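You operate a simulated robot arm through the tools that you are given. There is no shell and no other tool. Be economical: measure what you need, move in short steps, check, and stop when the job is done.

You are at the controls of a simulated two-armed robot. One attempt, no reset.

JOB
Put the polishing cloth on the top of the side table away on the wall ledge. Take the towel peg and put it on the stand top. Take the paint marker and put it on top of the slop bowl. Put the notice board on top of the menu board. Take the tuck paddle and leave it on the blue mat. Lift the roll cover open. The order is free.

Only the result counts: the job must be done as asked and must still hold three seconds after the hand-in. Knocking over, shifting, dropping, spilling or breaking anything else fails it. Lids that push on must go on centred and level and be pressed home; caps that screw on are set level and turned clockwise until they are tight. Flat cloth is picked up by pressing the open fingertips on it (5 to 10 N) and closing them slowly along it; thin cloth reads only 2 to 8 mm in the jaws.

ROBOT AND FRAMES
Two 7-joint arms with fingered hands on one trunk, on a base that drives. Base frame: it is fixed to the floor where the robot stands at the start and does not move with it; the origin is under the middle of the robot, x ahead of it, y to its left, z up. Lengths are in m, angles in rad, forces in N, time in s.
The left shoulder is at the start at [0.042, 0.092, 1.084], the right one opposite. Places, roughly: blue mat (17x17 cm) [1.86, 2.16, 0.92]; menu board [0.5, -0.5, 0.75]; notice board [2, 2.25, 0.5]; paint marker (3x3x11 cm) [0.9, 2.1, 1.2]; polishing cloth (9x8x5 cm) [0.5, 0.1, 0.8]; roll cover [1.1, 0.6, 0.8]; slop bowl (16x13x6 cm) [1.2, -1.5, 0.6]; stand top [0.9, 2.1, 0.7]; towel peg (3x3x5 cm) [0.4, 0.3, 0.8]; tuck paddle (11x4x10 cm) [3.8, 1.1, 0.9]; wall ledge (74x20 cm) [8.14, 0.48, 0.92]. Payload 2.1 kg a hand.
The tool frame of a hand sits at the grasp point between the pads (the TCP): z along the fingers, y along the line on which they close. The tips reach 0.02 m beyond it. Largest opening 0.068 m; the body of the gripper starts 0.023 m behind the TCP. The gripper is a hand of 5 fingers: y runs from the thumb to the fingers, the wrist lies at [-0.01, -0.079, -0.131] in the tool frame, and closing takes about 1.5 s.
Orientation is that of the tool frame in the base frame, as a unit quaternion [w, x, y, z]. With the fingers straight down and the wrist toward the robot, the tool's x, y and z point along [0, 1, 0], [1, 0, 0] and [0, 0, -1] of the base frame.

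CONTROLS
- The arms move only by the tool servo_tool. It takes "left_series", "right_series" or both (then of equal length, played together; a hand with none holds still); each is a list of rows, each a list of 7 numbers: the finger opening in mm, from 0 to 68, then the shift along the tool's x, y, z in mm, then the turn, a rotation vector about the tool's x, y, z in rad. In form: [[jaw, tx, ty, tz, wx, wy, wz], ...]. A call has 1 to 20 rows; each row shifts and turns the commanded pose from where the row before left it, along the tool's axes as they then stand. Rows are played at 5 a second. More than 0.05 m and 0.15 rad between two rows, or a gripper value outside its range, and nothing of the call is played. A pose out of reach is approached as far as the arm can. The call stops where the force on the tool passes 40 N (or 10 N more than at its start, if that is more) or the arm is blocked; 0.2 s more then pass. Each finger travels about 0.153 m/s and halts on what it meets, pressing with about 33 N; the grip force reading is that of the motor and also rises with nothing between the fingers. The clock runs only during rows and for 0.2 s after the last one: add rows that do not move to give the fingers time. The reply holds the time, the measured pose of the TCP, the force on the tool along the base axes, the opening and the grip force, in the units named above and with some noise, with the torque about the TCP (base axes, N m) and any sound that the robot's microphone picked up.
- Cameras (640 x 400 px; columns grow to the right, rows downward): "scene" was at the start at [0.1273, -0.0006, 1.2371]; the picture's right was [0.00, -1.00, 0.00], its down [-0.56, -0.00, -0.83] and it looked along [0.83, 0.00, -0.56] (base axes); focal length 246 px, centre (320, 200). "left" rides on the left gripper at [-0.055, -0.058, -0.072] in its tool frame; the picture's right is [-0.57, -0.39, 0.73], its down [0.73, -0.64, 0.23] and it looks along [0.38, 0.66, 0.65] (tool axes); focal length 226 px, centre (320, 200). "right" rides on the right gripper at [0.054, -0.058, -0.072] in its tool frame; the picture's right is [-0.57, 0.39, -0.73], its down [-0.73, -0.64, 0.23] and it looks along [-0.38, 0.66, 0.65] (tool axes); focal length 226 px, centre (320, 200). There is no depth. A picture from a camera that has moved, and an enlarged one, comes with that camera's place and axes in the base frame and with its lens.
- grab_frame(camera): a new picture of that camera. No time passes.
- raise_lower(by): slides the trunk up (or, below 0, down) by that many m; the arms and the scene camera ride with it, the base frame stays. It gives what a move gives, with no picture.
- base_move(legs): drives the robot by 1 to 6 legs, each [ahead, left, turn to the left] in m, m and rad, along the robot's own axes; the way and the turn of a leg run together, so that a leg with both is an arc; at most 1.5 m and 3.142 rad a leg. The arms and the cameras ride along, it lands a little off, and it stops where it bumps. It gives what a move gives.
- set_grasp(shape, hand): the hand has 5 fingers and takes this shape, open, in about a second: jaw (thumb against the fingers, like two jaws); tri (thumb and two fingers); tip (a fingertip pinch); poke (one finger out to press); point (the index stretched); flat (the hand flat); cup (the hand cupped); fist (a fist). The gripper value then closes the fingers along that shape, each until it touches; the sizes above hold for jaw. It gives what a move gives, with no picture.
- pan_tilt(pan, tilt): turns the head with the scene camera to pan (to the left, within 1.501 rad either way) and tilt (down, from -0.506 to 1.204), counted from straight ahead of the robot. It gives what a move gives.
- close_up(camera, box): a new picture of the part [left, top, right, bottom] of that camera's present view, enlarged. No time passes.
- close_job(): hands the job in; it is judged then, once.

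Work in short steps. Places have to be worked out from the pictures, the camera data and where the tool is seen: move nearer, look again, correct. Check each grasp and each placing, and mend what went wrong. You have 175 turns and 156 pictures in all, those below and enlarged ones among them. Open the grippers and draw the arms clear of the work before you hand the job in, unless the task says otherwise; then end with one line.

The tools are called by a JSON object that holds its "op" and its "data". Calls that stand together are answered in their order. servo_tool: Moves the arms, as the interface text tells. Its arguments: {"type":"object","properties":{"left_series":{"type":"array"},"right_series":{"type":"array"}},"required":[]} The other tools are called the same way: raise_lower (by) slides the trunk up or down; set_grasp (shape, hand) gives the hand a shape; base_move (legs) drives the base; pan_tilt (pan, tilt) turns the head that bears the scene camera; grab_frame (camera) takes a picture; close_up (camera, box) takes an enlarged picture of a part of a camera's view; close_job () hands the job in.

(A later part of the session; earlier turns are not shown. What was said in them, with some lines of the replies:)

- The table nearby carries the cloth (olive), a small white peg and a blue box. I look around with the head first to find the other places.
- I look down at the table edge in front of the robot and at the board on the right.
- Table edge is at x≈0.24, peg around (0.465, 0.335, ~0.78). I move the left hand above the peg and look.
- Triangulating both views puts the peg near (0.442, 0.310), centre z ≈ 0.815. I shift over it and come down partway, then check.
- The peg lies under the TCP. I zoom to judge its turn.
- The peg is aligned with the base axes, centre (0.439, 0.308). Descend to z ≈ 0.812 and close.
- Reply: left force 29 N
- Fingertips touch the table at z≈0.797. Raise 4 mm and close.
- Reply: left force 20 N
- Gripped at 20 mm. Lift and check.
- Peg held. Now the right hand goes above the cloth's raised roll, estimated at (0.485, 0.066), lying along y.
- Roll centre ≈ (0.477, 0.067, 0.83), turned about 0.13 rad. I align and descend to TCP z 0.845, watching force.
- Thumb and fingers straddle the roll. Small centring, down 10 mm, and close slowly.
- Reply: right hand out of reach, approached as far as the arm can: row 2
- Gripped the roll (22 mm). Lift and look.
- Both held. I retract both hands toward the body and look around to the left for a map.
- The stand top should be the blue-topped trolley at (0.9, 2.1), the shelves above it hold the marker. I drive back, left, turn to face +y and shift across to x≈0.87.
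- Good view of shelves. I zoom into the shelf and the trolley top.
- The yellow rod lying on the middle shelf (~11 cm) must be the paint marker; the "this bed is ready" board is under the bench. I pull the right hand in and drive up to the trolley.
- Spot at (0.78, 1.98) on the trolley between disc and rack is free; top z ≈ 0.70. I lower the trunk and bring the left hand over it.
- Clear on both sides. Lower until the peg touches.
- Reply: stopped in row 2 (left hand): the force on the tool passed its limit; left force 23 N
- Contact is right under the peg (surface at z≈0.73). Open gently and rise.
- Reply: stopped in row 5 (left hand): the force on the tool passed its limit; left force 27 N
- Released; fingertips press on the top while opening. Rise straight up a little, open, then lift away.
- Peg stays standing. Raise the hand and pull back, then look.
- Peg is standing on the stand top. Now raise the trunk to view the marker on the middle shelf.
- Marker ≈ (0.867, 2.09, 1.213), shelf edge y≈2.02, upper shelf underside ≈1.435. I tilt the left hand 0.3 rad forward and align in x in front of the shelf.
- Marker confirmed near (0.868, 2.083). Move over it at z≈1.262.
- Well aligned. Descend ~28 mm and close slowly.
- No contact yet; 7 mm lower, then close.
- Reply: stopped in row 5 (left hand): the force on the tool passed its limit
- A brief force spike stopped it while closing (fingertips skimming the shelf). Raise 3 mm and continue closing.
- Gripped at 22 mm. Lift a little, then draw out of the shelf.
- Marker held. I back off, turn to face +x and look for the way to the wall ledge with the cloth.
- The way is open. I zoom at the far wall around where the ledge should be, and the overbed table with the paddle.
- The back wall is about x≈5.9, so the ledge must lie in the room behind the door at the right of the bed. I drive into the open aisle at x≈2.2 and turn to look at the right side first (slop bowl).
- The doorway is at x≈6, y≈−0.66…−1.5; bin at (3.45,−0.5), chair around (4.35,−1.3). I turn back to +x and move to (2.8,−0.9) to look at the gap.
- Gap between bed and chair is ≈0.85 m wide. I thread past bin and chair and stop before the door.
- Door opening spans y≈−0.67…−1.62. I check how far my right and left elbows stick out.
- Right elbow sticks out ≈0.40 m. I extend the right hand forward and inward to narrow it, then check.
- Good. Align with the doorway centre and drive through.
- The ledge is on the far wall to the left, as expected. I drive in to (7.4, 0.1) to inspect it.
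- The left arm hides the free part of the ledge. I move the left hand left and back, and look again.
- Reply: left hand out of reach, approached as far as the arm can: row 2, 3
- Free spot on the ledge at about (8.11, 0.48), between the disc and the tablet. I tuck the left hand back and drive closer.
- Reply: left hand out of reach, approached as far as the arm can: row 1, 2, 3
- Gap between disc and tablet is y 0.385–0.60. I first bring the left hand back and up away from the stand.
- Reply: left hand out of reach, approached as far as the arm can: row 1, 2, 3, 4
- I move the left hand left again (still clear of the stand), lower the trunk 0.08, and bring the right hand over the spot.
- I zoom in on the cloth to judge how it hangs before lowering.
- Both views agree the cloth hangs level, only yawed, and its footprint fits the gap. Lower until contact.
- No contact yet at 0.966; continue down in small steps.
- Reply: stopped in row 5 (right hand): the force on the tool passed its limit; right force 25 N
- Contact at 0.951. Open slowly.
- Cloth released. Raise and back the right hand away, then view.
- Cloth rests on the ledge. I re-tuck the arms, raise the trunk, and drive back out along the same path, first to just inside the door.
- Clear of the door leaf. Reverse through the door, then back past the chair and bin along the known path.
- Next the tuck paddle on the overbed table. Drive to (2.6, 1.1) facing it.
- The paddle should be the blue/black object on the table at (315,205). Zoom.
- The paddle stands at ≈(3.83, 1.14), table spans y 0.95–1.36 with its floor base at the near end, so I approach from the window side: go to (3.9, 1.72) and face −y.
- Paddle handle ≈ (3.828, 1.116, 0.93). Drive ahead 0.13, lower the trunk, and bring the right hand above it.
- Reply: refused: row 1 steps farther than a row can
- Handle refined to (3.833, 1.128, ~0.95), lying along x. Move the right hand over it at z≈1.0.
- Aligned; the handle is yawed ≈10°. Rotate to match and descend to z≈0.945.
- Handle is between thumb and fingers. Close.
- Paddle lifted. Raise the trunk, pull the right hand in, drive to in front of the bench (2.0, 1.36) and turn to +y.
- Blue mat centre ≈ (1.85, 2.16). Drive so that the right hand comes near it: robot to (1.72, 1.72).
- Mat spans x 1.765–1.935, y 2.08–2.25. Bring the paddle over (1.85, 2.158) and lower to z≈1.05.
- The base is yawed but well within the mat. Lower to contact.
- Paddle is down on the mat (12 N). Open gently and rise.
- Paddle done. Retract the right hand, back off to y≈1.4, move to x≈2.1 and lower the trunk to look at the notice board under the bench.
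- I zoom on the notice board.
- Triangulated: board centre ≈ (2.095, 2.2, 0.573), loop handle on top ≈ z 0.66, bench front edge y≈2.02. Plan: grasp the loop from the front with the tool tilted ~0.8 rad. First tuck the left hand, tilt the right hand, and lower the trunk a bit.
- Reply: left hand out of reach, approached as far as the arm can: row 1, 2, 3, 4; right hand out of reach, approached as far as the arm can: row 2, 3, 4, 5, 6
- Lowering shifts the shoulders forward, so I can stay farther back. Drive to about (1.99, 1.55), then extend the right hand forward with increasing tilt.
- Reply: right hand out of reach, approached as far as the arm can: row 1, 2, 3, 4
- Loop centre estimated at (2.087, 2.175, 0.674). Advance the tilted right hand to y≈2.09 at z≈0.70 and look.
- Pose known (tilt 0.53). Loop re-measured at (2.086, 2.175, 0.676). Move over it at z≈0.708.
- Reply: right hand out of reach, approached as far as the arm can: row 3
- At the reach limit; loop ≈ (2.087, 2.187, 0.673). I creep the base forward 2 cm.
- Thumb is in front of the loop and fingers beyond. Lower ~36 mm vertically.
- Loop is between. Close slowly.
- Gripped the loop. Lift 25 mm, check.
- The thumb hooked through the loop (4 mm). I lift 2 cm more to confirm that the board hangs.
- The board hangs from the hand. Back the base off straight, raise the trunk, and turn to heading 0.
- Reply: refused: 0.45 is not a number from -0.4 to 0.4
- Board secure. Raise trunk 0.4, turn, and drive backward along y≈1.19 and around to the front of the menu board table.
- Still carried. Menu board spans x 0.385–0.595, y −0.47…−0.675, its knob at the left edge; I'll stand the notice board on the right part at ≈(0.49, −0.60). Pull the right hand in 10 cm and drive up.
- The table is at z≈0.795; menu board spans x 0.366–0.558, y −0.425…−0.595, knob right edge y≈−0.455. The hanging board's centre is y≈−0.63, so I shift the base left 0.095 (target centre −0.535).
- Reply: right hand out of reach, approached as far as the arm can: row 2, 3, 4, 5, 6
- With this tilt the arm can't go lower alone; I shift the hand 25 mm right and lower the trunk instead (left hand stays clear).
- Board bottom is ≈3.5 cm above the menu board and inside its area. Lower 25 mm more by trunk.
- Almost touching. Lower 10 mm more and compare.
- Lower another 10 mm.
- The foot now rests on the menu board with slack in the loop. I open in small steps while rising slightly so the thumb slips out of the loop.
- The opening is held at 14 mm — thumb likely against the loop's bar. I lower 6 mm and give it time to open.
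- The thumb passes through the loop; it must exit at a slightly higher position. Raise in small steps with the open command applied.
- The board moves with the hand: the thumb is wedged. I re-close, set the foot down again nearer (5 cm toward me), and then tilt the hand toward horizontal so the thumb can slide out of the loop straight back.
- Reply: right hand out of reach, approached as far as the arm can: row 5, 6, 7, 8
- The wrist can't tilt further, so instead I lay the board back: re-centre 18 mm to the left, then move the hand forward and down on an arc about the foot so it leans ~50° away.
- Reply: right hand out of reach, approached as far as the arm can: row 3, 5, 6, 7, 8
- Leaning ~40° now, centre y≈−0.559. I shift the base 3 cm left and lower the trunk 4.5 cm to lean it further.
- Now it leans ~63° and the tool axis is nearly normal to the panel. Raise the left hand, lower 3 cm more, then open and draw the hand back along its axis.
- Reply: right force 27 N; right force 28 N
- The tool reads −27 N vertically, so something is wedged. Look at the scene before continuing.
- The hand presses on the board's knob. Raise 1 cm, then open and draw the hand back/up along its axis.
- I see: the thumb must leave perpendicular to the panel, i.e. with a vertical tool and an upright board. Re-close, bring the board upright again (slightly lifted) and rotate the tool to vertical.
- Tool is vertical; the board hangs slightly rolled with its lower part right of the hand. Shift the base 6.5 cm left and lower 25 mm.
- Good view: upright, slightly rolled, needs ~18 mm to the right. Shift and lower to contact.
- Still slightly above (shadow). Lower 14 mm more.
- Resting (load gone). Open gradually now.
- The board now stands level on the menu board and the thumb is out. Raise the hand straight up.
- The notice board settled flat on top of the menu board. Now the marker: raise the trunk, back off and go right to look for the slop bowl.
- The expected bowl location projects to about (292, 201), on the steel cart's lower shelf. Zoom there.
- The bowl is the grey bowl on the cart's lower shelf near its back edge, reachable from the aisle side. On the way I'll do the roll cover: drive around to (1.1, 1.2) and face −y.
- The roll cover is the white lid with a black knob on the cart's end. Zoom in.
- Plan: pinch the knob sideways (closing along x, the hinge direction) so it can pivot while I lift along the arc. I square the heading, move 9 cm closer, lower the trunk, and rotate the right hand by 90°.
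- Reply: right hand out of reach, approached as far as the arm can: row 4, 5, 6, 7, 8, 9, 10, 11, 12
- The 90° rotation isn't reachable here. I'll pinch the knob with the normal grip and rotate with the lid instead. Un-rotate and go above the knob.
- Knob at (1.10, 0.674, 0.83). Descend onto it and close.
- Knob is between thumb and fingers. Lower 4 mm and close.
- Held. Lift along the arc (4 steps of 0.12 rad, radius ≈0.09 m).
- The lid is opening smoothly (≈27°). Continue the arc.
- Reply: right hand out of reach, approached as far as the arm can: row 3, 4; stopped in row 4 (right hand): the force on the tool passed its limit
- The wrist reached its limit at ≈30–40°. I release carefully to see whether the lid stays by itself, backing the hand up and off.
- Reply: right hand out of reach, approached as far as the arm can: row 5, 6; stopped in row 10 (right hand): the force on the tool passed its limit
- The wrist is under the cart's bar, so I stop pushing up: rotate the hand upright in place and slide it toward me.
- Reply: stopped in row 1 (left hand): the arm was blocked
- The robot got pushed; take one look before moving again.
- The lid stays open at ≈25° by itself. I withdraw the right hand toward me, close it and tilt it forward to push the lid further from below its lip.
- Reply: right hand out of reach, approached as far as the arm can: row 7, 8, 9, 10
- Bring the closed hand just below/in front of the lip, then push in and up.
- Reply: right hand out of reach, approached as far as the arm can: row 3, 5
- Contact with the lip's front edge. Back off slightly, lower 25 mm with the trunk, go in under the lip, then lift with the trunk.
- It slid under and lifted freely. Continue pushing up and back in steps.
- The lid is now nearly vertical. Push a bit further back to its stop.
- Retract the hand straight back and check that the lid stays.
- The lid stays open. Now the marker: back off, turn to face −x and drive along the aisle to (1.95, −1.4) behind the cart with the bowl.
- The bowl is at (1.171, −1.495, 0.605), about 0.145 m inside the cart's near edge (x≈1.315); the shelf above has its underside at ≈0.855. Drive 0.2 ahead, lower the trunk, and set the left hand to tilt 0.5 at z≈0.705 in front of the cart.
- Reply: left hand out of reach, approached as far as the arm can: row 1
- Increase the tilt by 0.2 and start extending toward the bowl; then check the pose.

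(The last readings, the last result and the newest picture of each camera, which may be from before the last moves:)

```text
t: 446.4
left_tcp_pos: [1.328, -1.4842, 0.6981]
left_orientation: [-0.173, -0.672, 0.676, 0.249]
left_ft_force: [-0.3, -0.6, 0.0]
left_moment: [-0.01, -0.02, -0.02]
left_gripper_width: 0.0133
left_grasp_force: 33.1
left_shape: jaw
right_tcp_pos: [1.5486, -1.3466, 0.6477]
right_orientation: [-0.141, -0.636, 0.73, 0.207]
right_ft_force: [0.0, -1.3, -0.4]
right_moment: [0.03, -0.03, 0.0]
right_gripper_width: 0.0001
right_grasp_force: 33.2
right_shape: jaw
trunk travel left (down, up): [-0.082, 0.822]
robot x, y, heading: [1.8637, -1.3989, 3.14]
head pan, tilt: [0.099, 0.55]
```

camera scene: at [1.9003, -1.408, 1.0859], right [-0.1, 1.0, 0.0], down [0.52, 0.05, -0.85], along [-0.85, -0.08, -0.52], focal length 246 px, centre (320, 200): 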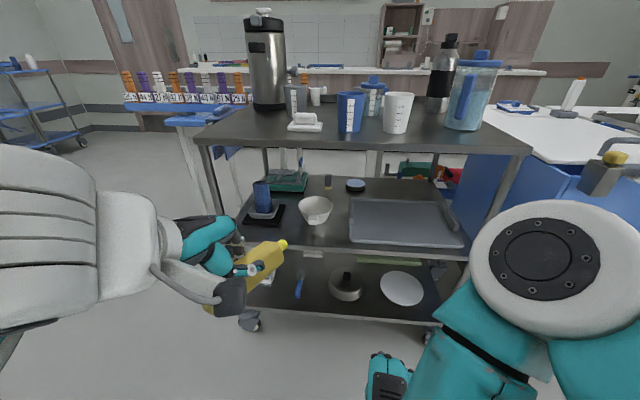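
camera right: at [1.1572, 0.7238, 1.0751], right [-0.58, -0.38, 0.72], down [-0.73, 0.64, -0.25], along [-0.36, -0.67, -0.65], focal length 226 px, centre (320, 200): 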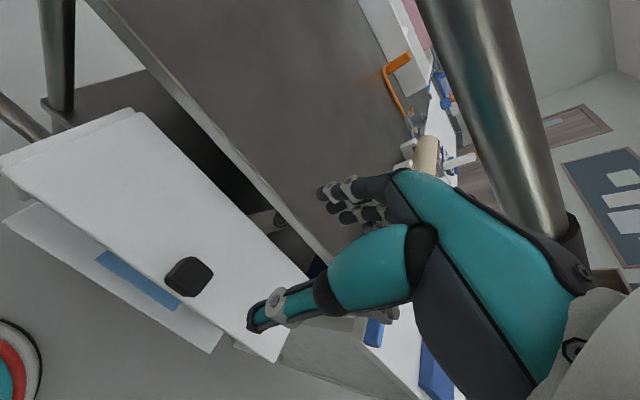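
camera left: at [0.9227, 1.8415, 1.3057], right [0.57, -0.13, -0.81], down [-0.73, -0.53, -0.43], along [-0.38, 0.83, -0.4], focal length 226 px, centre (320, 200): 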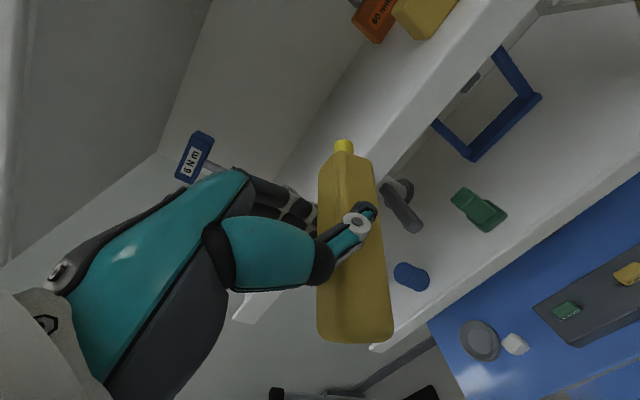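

Drive 7 cm ahead (reach margin), then extend the remaining ~9 cm over the bowl.

{"op": "base_move", "data": {"legs": [[0.07, 0, 0]]}}

{"op": "servo_tool", "data": {"left_series": [[3, 4, 20, 9, 0, 0, 0], [3, 4, 20, 9, 0, 0, 0], [3, 4, 20, 9, 0, 0, 0], [3, 4, 18, 9, 0, 0, 0], [3, 0, 0, 0, 0, 0, 0]]}}

{"op": "grab_frame", "data": {"camera": "scene"}}

```text
t: 447.4
left_tcp_pos: [1.2589, -1.4841, 0.6969]
left_orientation: [-0.172, -0.672, 0.676, 0.249]
left_ft_force: [0.7, 0.0, -0.1]
left_moment: [0.0, 0.0, -0.01]
left_gripper_width: 0.0133
left_grasp_force: 32.9
left_shape: jaw
right_tcp_pos: [1.4807, -1.346, 0.6484]
right_orientation: [-0.142, -0.636, 0.729, 0.207]
right_ft_force: [0.3, -0.1, -0.4]
right_moment: [-0.02, -0.04, 0.01]
right_gripper_width: 0.0002
right_grasp_force: 32.4
right_shape: jaw
trunk travel left (down, up): [-0.082, 0.822]
robot x, y, heading: [1.7925, -1.4006, 3.137]
head pan, tilt: [0.099, 0.55]
```

```text
t: 448.6
left_tcp_pos: [1.1752, -1.5, 0.7109]
left_orientation: [-0.173, -0.672, 0.676, 0.25]
left_ft_force: [-0.6, 0.2, -0.8]
left_moment: [0.0, -0.03, 0.0]
left_gripper_width: 0.0134
left_grasp_force: 33.2
left_shape: jaw
right_tcp_pos: [1.481, -1.3469, 0.6487]
right_orientation: [-0.142, -0.636, 0.729, 0.207]
right_ft_force: [0.8, 0.8, 0.1]
right_moment: [0.02, -0.01, 0.0]
right_gripper_width: 0.0001
right_grasp_force: 32.7
right_shape: jaw
trunk travel left (down, up): [-0.082, 0.822]
robot x, y, heading: [1.7931, -1.3971, 3.133]
head pan, tilt: [0.099, 0.55]
```

```text
2 pictures are left
camera scene: at [1.6101, -1.4064, 0.9938], right [-0.09, 1.0, 0.0], down [0.52, 0.05, -0.85], along [-0.85, -0.08, -0.52], focal length 246 px, centre (320, 200)
```

scene: 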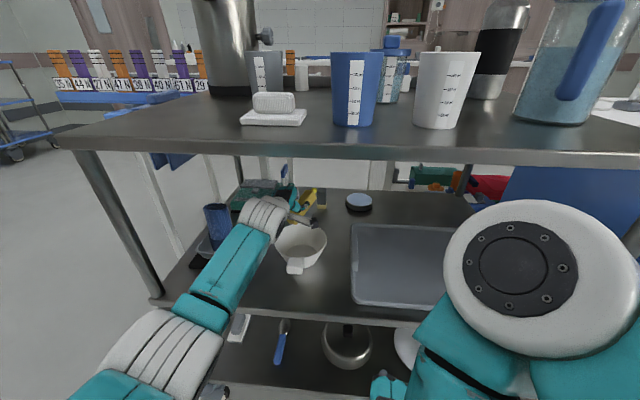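

The marker is right above the bowl. Lower in small steps into it.

{"op": "servo_tool", "data": {"left_series": [[3, 1, -6, 8.2, 0, 0, 0], [3, 1, -6, 8.2, 0, 0, 0], [3, 1, -6, 8.2, 0, 0, 0], [3, 1, -6, 8.2, 0, 0, 0], [3, 0, 0, 0, 0, 0, 0]]}}

```text
t: 449.8
left_tcp_pos: [1.1756, -1.4987, 0.6693]
left_orientation: [-0.172, -0.672, 0.676, 0.25]
left_ft_force: [0.7, 0.2, 0.2]
left_moment: [0.0, -0.04, -0.02]
left_gripper_width: 0.013
left_grasp_force: 33.0
left_shape: jaw
right_tcp_pos: [1.481, -1.3455, 0.6482]
right_orientation: [-0.143, -0.637, 0.729, 0.207]
right_ft_force: [-0.1, 0.5, -0.9]
right_moment: [0.01, -0.03, -0.01]
right_gripper_width: 0.0
right_grasp_force: 32.2
right_shape: jaw
trunk travel left (down, up): [-0.082, 0.822]
robot x, y, heading: [1.7953, -1.3936, 3.135]
head pan, tilt: [0.099, 0.55]
```

No contact yet; lower another ~22 mm in small steps.

{"op": "servo_tool", "data": {"left_series": [[3, 0.6, -3.4, 4.7, 0, 0, 0], [3, 0.6, -3.4, 4.7, 0, 0, 0], [3, 0.6, -3.4, 4.7, 0, 0, 0], [3, 0.6, -3.4, 4.7, 0, 0, 0], [3, 0, 0, 0, 0, 0, 0]]}}

```text
t: 451.0
left_tcp_pos: [1.1755, -1.4991, 0.6471]
left_orientation: [-0.173, -0.672, 0.675, 0.249]
left_ft_force: [-1.5, 0.9, 2.7]
left_moment: [-0.06, -0.05, -0.03]
left_gripper_width: 0.0132
left_grasp_force: 33.3
left_shape: jaw
right_tcp_pos: [1.4806, -1.3458, 0.6482]
right_orientation: [-0.142, -0.637, 0.729, 0.207]
right_ft_force: [0.8, 0.5, -0.5]
right_moment: [-0.01, -0.03, 0.02]
right_gripper_width: 0.0002
right_grasp_force: 33.0
right_shape: jaw
trunk travel left (down, up): [-0.082, 0.822]
robot x, y, heading: [1.7896, -1.399, 3.142]
head pan, tilt: [0.099, 0.55]
```

Light contact (2.7 N). One zoomed check before releasing.

{"op": "close_up", "data": {"camera": "scene", "box": [220, 160, 400, 290]}}

```text
3.08 times, centred on (310, 225) of scene
camera zoom: at [1.6102, -1.4064, 0.9939], right [-0.09, 1.0, 0.0], down [0.52, 0.05, -0.85], along [-0.85, -0.08, -0.52], focal length 757 px, centre (351, 123)
```

zoom: 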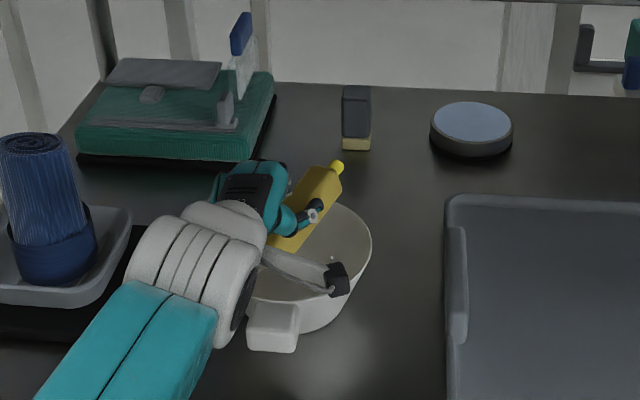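

The bowl's centre is ≈(1.20, −1.475), about 3.5 cm nearer than the marker's centre. Raise 12 mm, shift, and lower again.

{"op": "servo_tool", "data": {"left_series": [[3, -1.2, 6.8, -9.8, 0, 0, 0], [3, -5.6, -14.5, -9.5, 0, 0, 0], [3, -5.6, -14.5, -9.5, 0, 0, 0], [3, 0.6, -3.4, 4.9, 0, 0, 0], [3, 0.6, -3.4, 4.9, 0, 0, 0], [3, 0.3, -1.7, 2.5, 0, 0, 0], [3, 0, 0, 0, 0, 0, 0]]}}

```text
t: 452.6
left_tcp_pos: [1.2108, -1.4897, 0.6441]
left_orientation: [-0.173, -0.672, 0.675, 0.249]
left_ft_force: [1.1, 0.8, 3.8]
left_moment: [-0.05, -0.15, 0.03]
left_gripper_width: 0.0131
left_grasp_force: 33.3
left_shape: jaw
right_tcp_pos: [1.48, -1.3466, 0.6478]
right_orientation: [-0.142, -0.637, 0.729, 0.206]
right_ft_force: [0.2, 0.7, -0.9]
right_moment: [0.02, -0.02, 0.01]
right_gripper_width: 0.0002
right_grasp_force: 33.3
right_shape: jaw
trunk travel left (down, up): [-0.082, 0.822]
robot x, y, heading: [1.7895, -1.3962, 3.134]
head pan, tilt: [0.099, 0.55]
```

Contact (3.8 N). Open gradually and then lift out.

{"op": "servo_tool", "data": {"left_series": [[10, 0, 0, 0, 0, 0, 0], [16, 0, 0, 0, 0, 0, 0], [22, 0, 0, 0, 0, 0, 0], [28, 0, 0, 0, 0, 0, 0], [33, 0, 0, 0, 0, 0, 0], [36, -0.6, 3.4, -4.9, 0, 0, 0], [38, -0.6, 3.4, -4.9, 0, 0, 0], [40, -1, 6, -8.2, 0, 0, 0], [40, -1, 6, -8.2, 0, 0, 0], [40, -1, 6, -8.2, 0, 0, 0], [40, -1, 6, -8.2, 0, 0, 0], [40, 0, 0, 0, 0, 0, 0]]}}

```text
t: 455.2
left_tcp_pos: [1.2107, -1.489, 0.6964]
left_orientation: [-0.174, -0.672, 0.675, 0.249]
left_ft_force: [-0.9, -1.3, -0.4]
left_moment: [0.01, -0.04, 0.02]
left_gripper_width: 0.0399
left_grasp_force: 0.0
left_shape: jaw
right_tcp_pos: [1.481, -1.3462, 0.6481]
right_orientation: [-0.141, -0.636, 0.73, 0.207]
right_ft_force: [0.1, -0.4, 0.8]
right_moment: [0.0, -0.01, 0.0]
right_gripper_width: 0.0001
right_grasp_force: 33.4
right_shape: jaw
trunk travel left (down, up): [-0.082, 0.822]
robot x, y, heading: [1.7907, -1.3997, 3.136]
head pan, tilt: [0.099, 0.55]
```

Released. Raise 2 cm more and back the base straight out.

{"op": "servo_tool", "data": {"left_series": [[44, -1, 6.2, -9, 0, 0, 0], [50, -1, 6.2, -9, 0, 0, 0], [50, 0, 0, 0, 0, 0, 0]]}}

{"op": "base_move", "data": {"legs": [[-0.3, 0, 0]]}}

{"op": "close_up", "data": {"camera": "scene", "box": [180, 120, 460, 320]}}

```text
t: 456.0
left_tcp_pos: [1.2099, -1.4898, 0.7184]
left_orientation: [-0.173, -0.672, 0.676, 0.249]
left_ft_force: [0.1, 0.1, 0.1]
left_moment: [0.0, -0.01, 0.01]
left_gripper_width: 0.0497
left_grasp_force: 0.1
left_shape: jaw
right_tcp_pos: [1.4816, -1.3447, 0.6488]
right_orientation: [-0.142, -0.637, 0.729, 0.206]
right_ft_force: [-0.2, -0.7, 0.3]
right_moment: [-0.02, 0.04, 0.03]
right_gripper_width: 0.0001
right_grasp_force: 32.7
right_shape: jaw
trunk travel left (down, up): [-0.082, 0.822]
robot x, y, heading: [1.7884, -1.3993, 3.135]
head pan, tilt: [0.099, 0.55]
```

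```text
t: 458.1
left_tcp_pos: [1.5142, -1.4916, 0.7185]
left_orientation: [-0.174, -0.673, 0.674, 0.249]
left_ft_force: [0.6, 0.1, 0.4]
left_moment: [-0.02, 0.0, 0.01]
left_gripper_width: 0.05
left_grasp_force: 0.0
left_shape: jaw
right_tcp_pos: [1.7838, -1.3476, 0.6476]
right_orientation: [-0.142, -0.637, 0.729, 0.207]
right_ft_force: [-0.8, -0.7, 0.0]
right_moment: [-0.03, -0.02, -0.03]
right_gripper_width: 0.0
right_grasp_force: 33.1
right_shape: jaw
trunk travel left (down, up): [-0.082, 0.822]
robot x, y, heading: [2.0984, -1.4007, 3.139]
head pan, tilt: [0.099, 0.55]
```

```text
2.00 times, centred on (320, 220) of scene
camera zoom: at [1.9129, -1.4079, 0.9938], right [-0.1, 1.0, 0.0], down [0.52, 0.05, -0.85], along [-0.85, -0.08, -0.52], focal length 492 px, centre (320, 160)
```

zoom: 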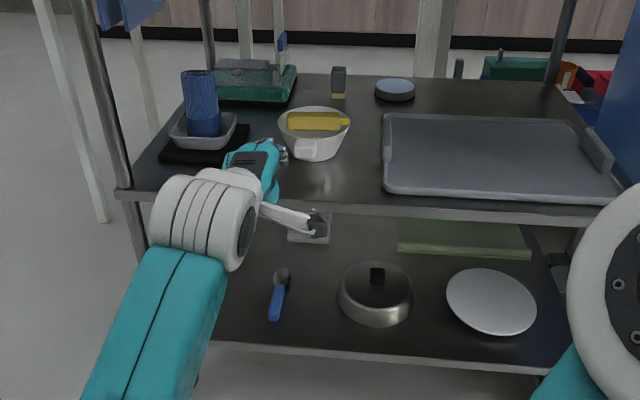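

The marker rests on the bowl. Open the right hand as well, back off further, and hand in.

{"op": "servo_tool", "data": {"right_series": [[40, 0, 0, 0, 0, 0, 0], [60, 0, 0, 0, 0, 0, 0], [60, 0, 0, 0, 0, 0, 0]], "left_series": [[60, 0, 0, 0, 0, 0, 0], [60, 0, 0, 0, 0, 0, 0], [60, 0, 0, 0, 0, 0, 0]]}}

{"op": "base_move", "data": {"legs": [[-0.15, 0, 0]]}}

{"op": "close_job", "data": {}}

```text
t: 458.9
left_tcp_pos: [1.5147, -1.4918, 0.7184]
left_orientation: [-0.173, -0.673, 0.675, 0.249]
left_ft_force: [0.0, 0.5, -0.3]
left_moment: [0.01, 0.01, -0.02]
left_gripper_width: 0.0599
left_grasp_force: 0.1
left_shape: jaw
right_tcp_pos: [1.7841, -1.3482, 0.6483]
right_orientation: [-0.142, -0.638, 0.728, 0.206]
right_ft_force: [-1.0, -0.3, 0.5]
right_moment: [0.01, -0.03, 0.0]
right_gripper_width: 0.0599
right_grasp_force: 0.0
right_shape: jaw
trunk travel left (down, up): [-0.082, 0.822]
robot x, y, heading: [2.0953, -1.4005, 3.143]
head pan, tilt: [0.099, 0.55]
```

```text
t: 460.2
left_tcp_pos: [1.6645, -1.4924, 0.7182]
left_orientation: [-0.173, -0.673, 0.675, 0.25]
left_ft_force: [0.0, 0.5, 0.5]
left_moment: [-0.01, 0.04, -0.01]
left_gripper_width: 0.0597
left_grasp_force: 0.0
left_shape: jaw
right_tcp_pos: [1.9347, -1.3469, 0.6477]
right_orientation: [-0.141, -0.638, 0.729, 0.206]
right_ft_force: [-0.8, 0.7, 0.5]
right_moment: [0.0, 0.02, -0.02]
right_gripper_width: 0.0599
right_grasp_force: 0.1
right_shape: jaw
trunk travel left (down, up): [-0.082, 0.822]
robot x, y, heading: [2.2475, -1.3971, 3.138]
head pan, tilt: [0.099, 0.55]
```

```text
The job is handed in.
```

I handed the job in with all six tasks done as far as my last pictures show: cloth on the wall ledge, peg on the stand top, marker in the slop bowl, notice board lying flat on the menu board after tipping over as I let go, paddle on the blue mat, roll cover open and staying up; while opening the cover my wrist caught under the cart's bar and pushed the robot, and I saw nothing displaced.
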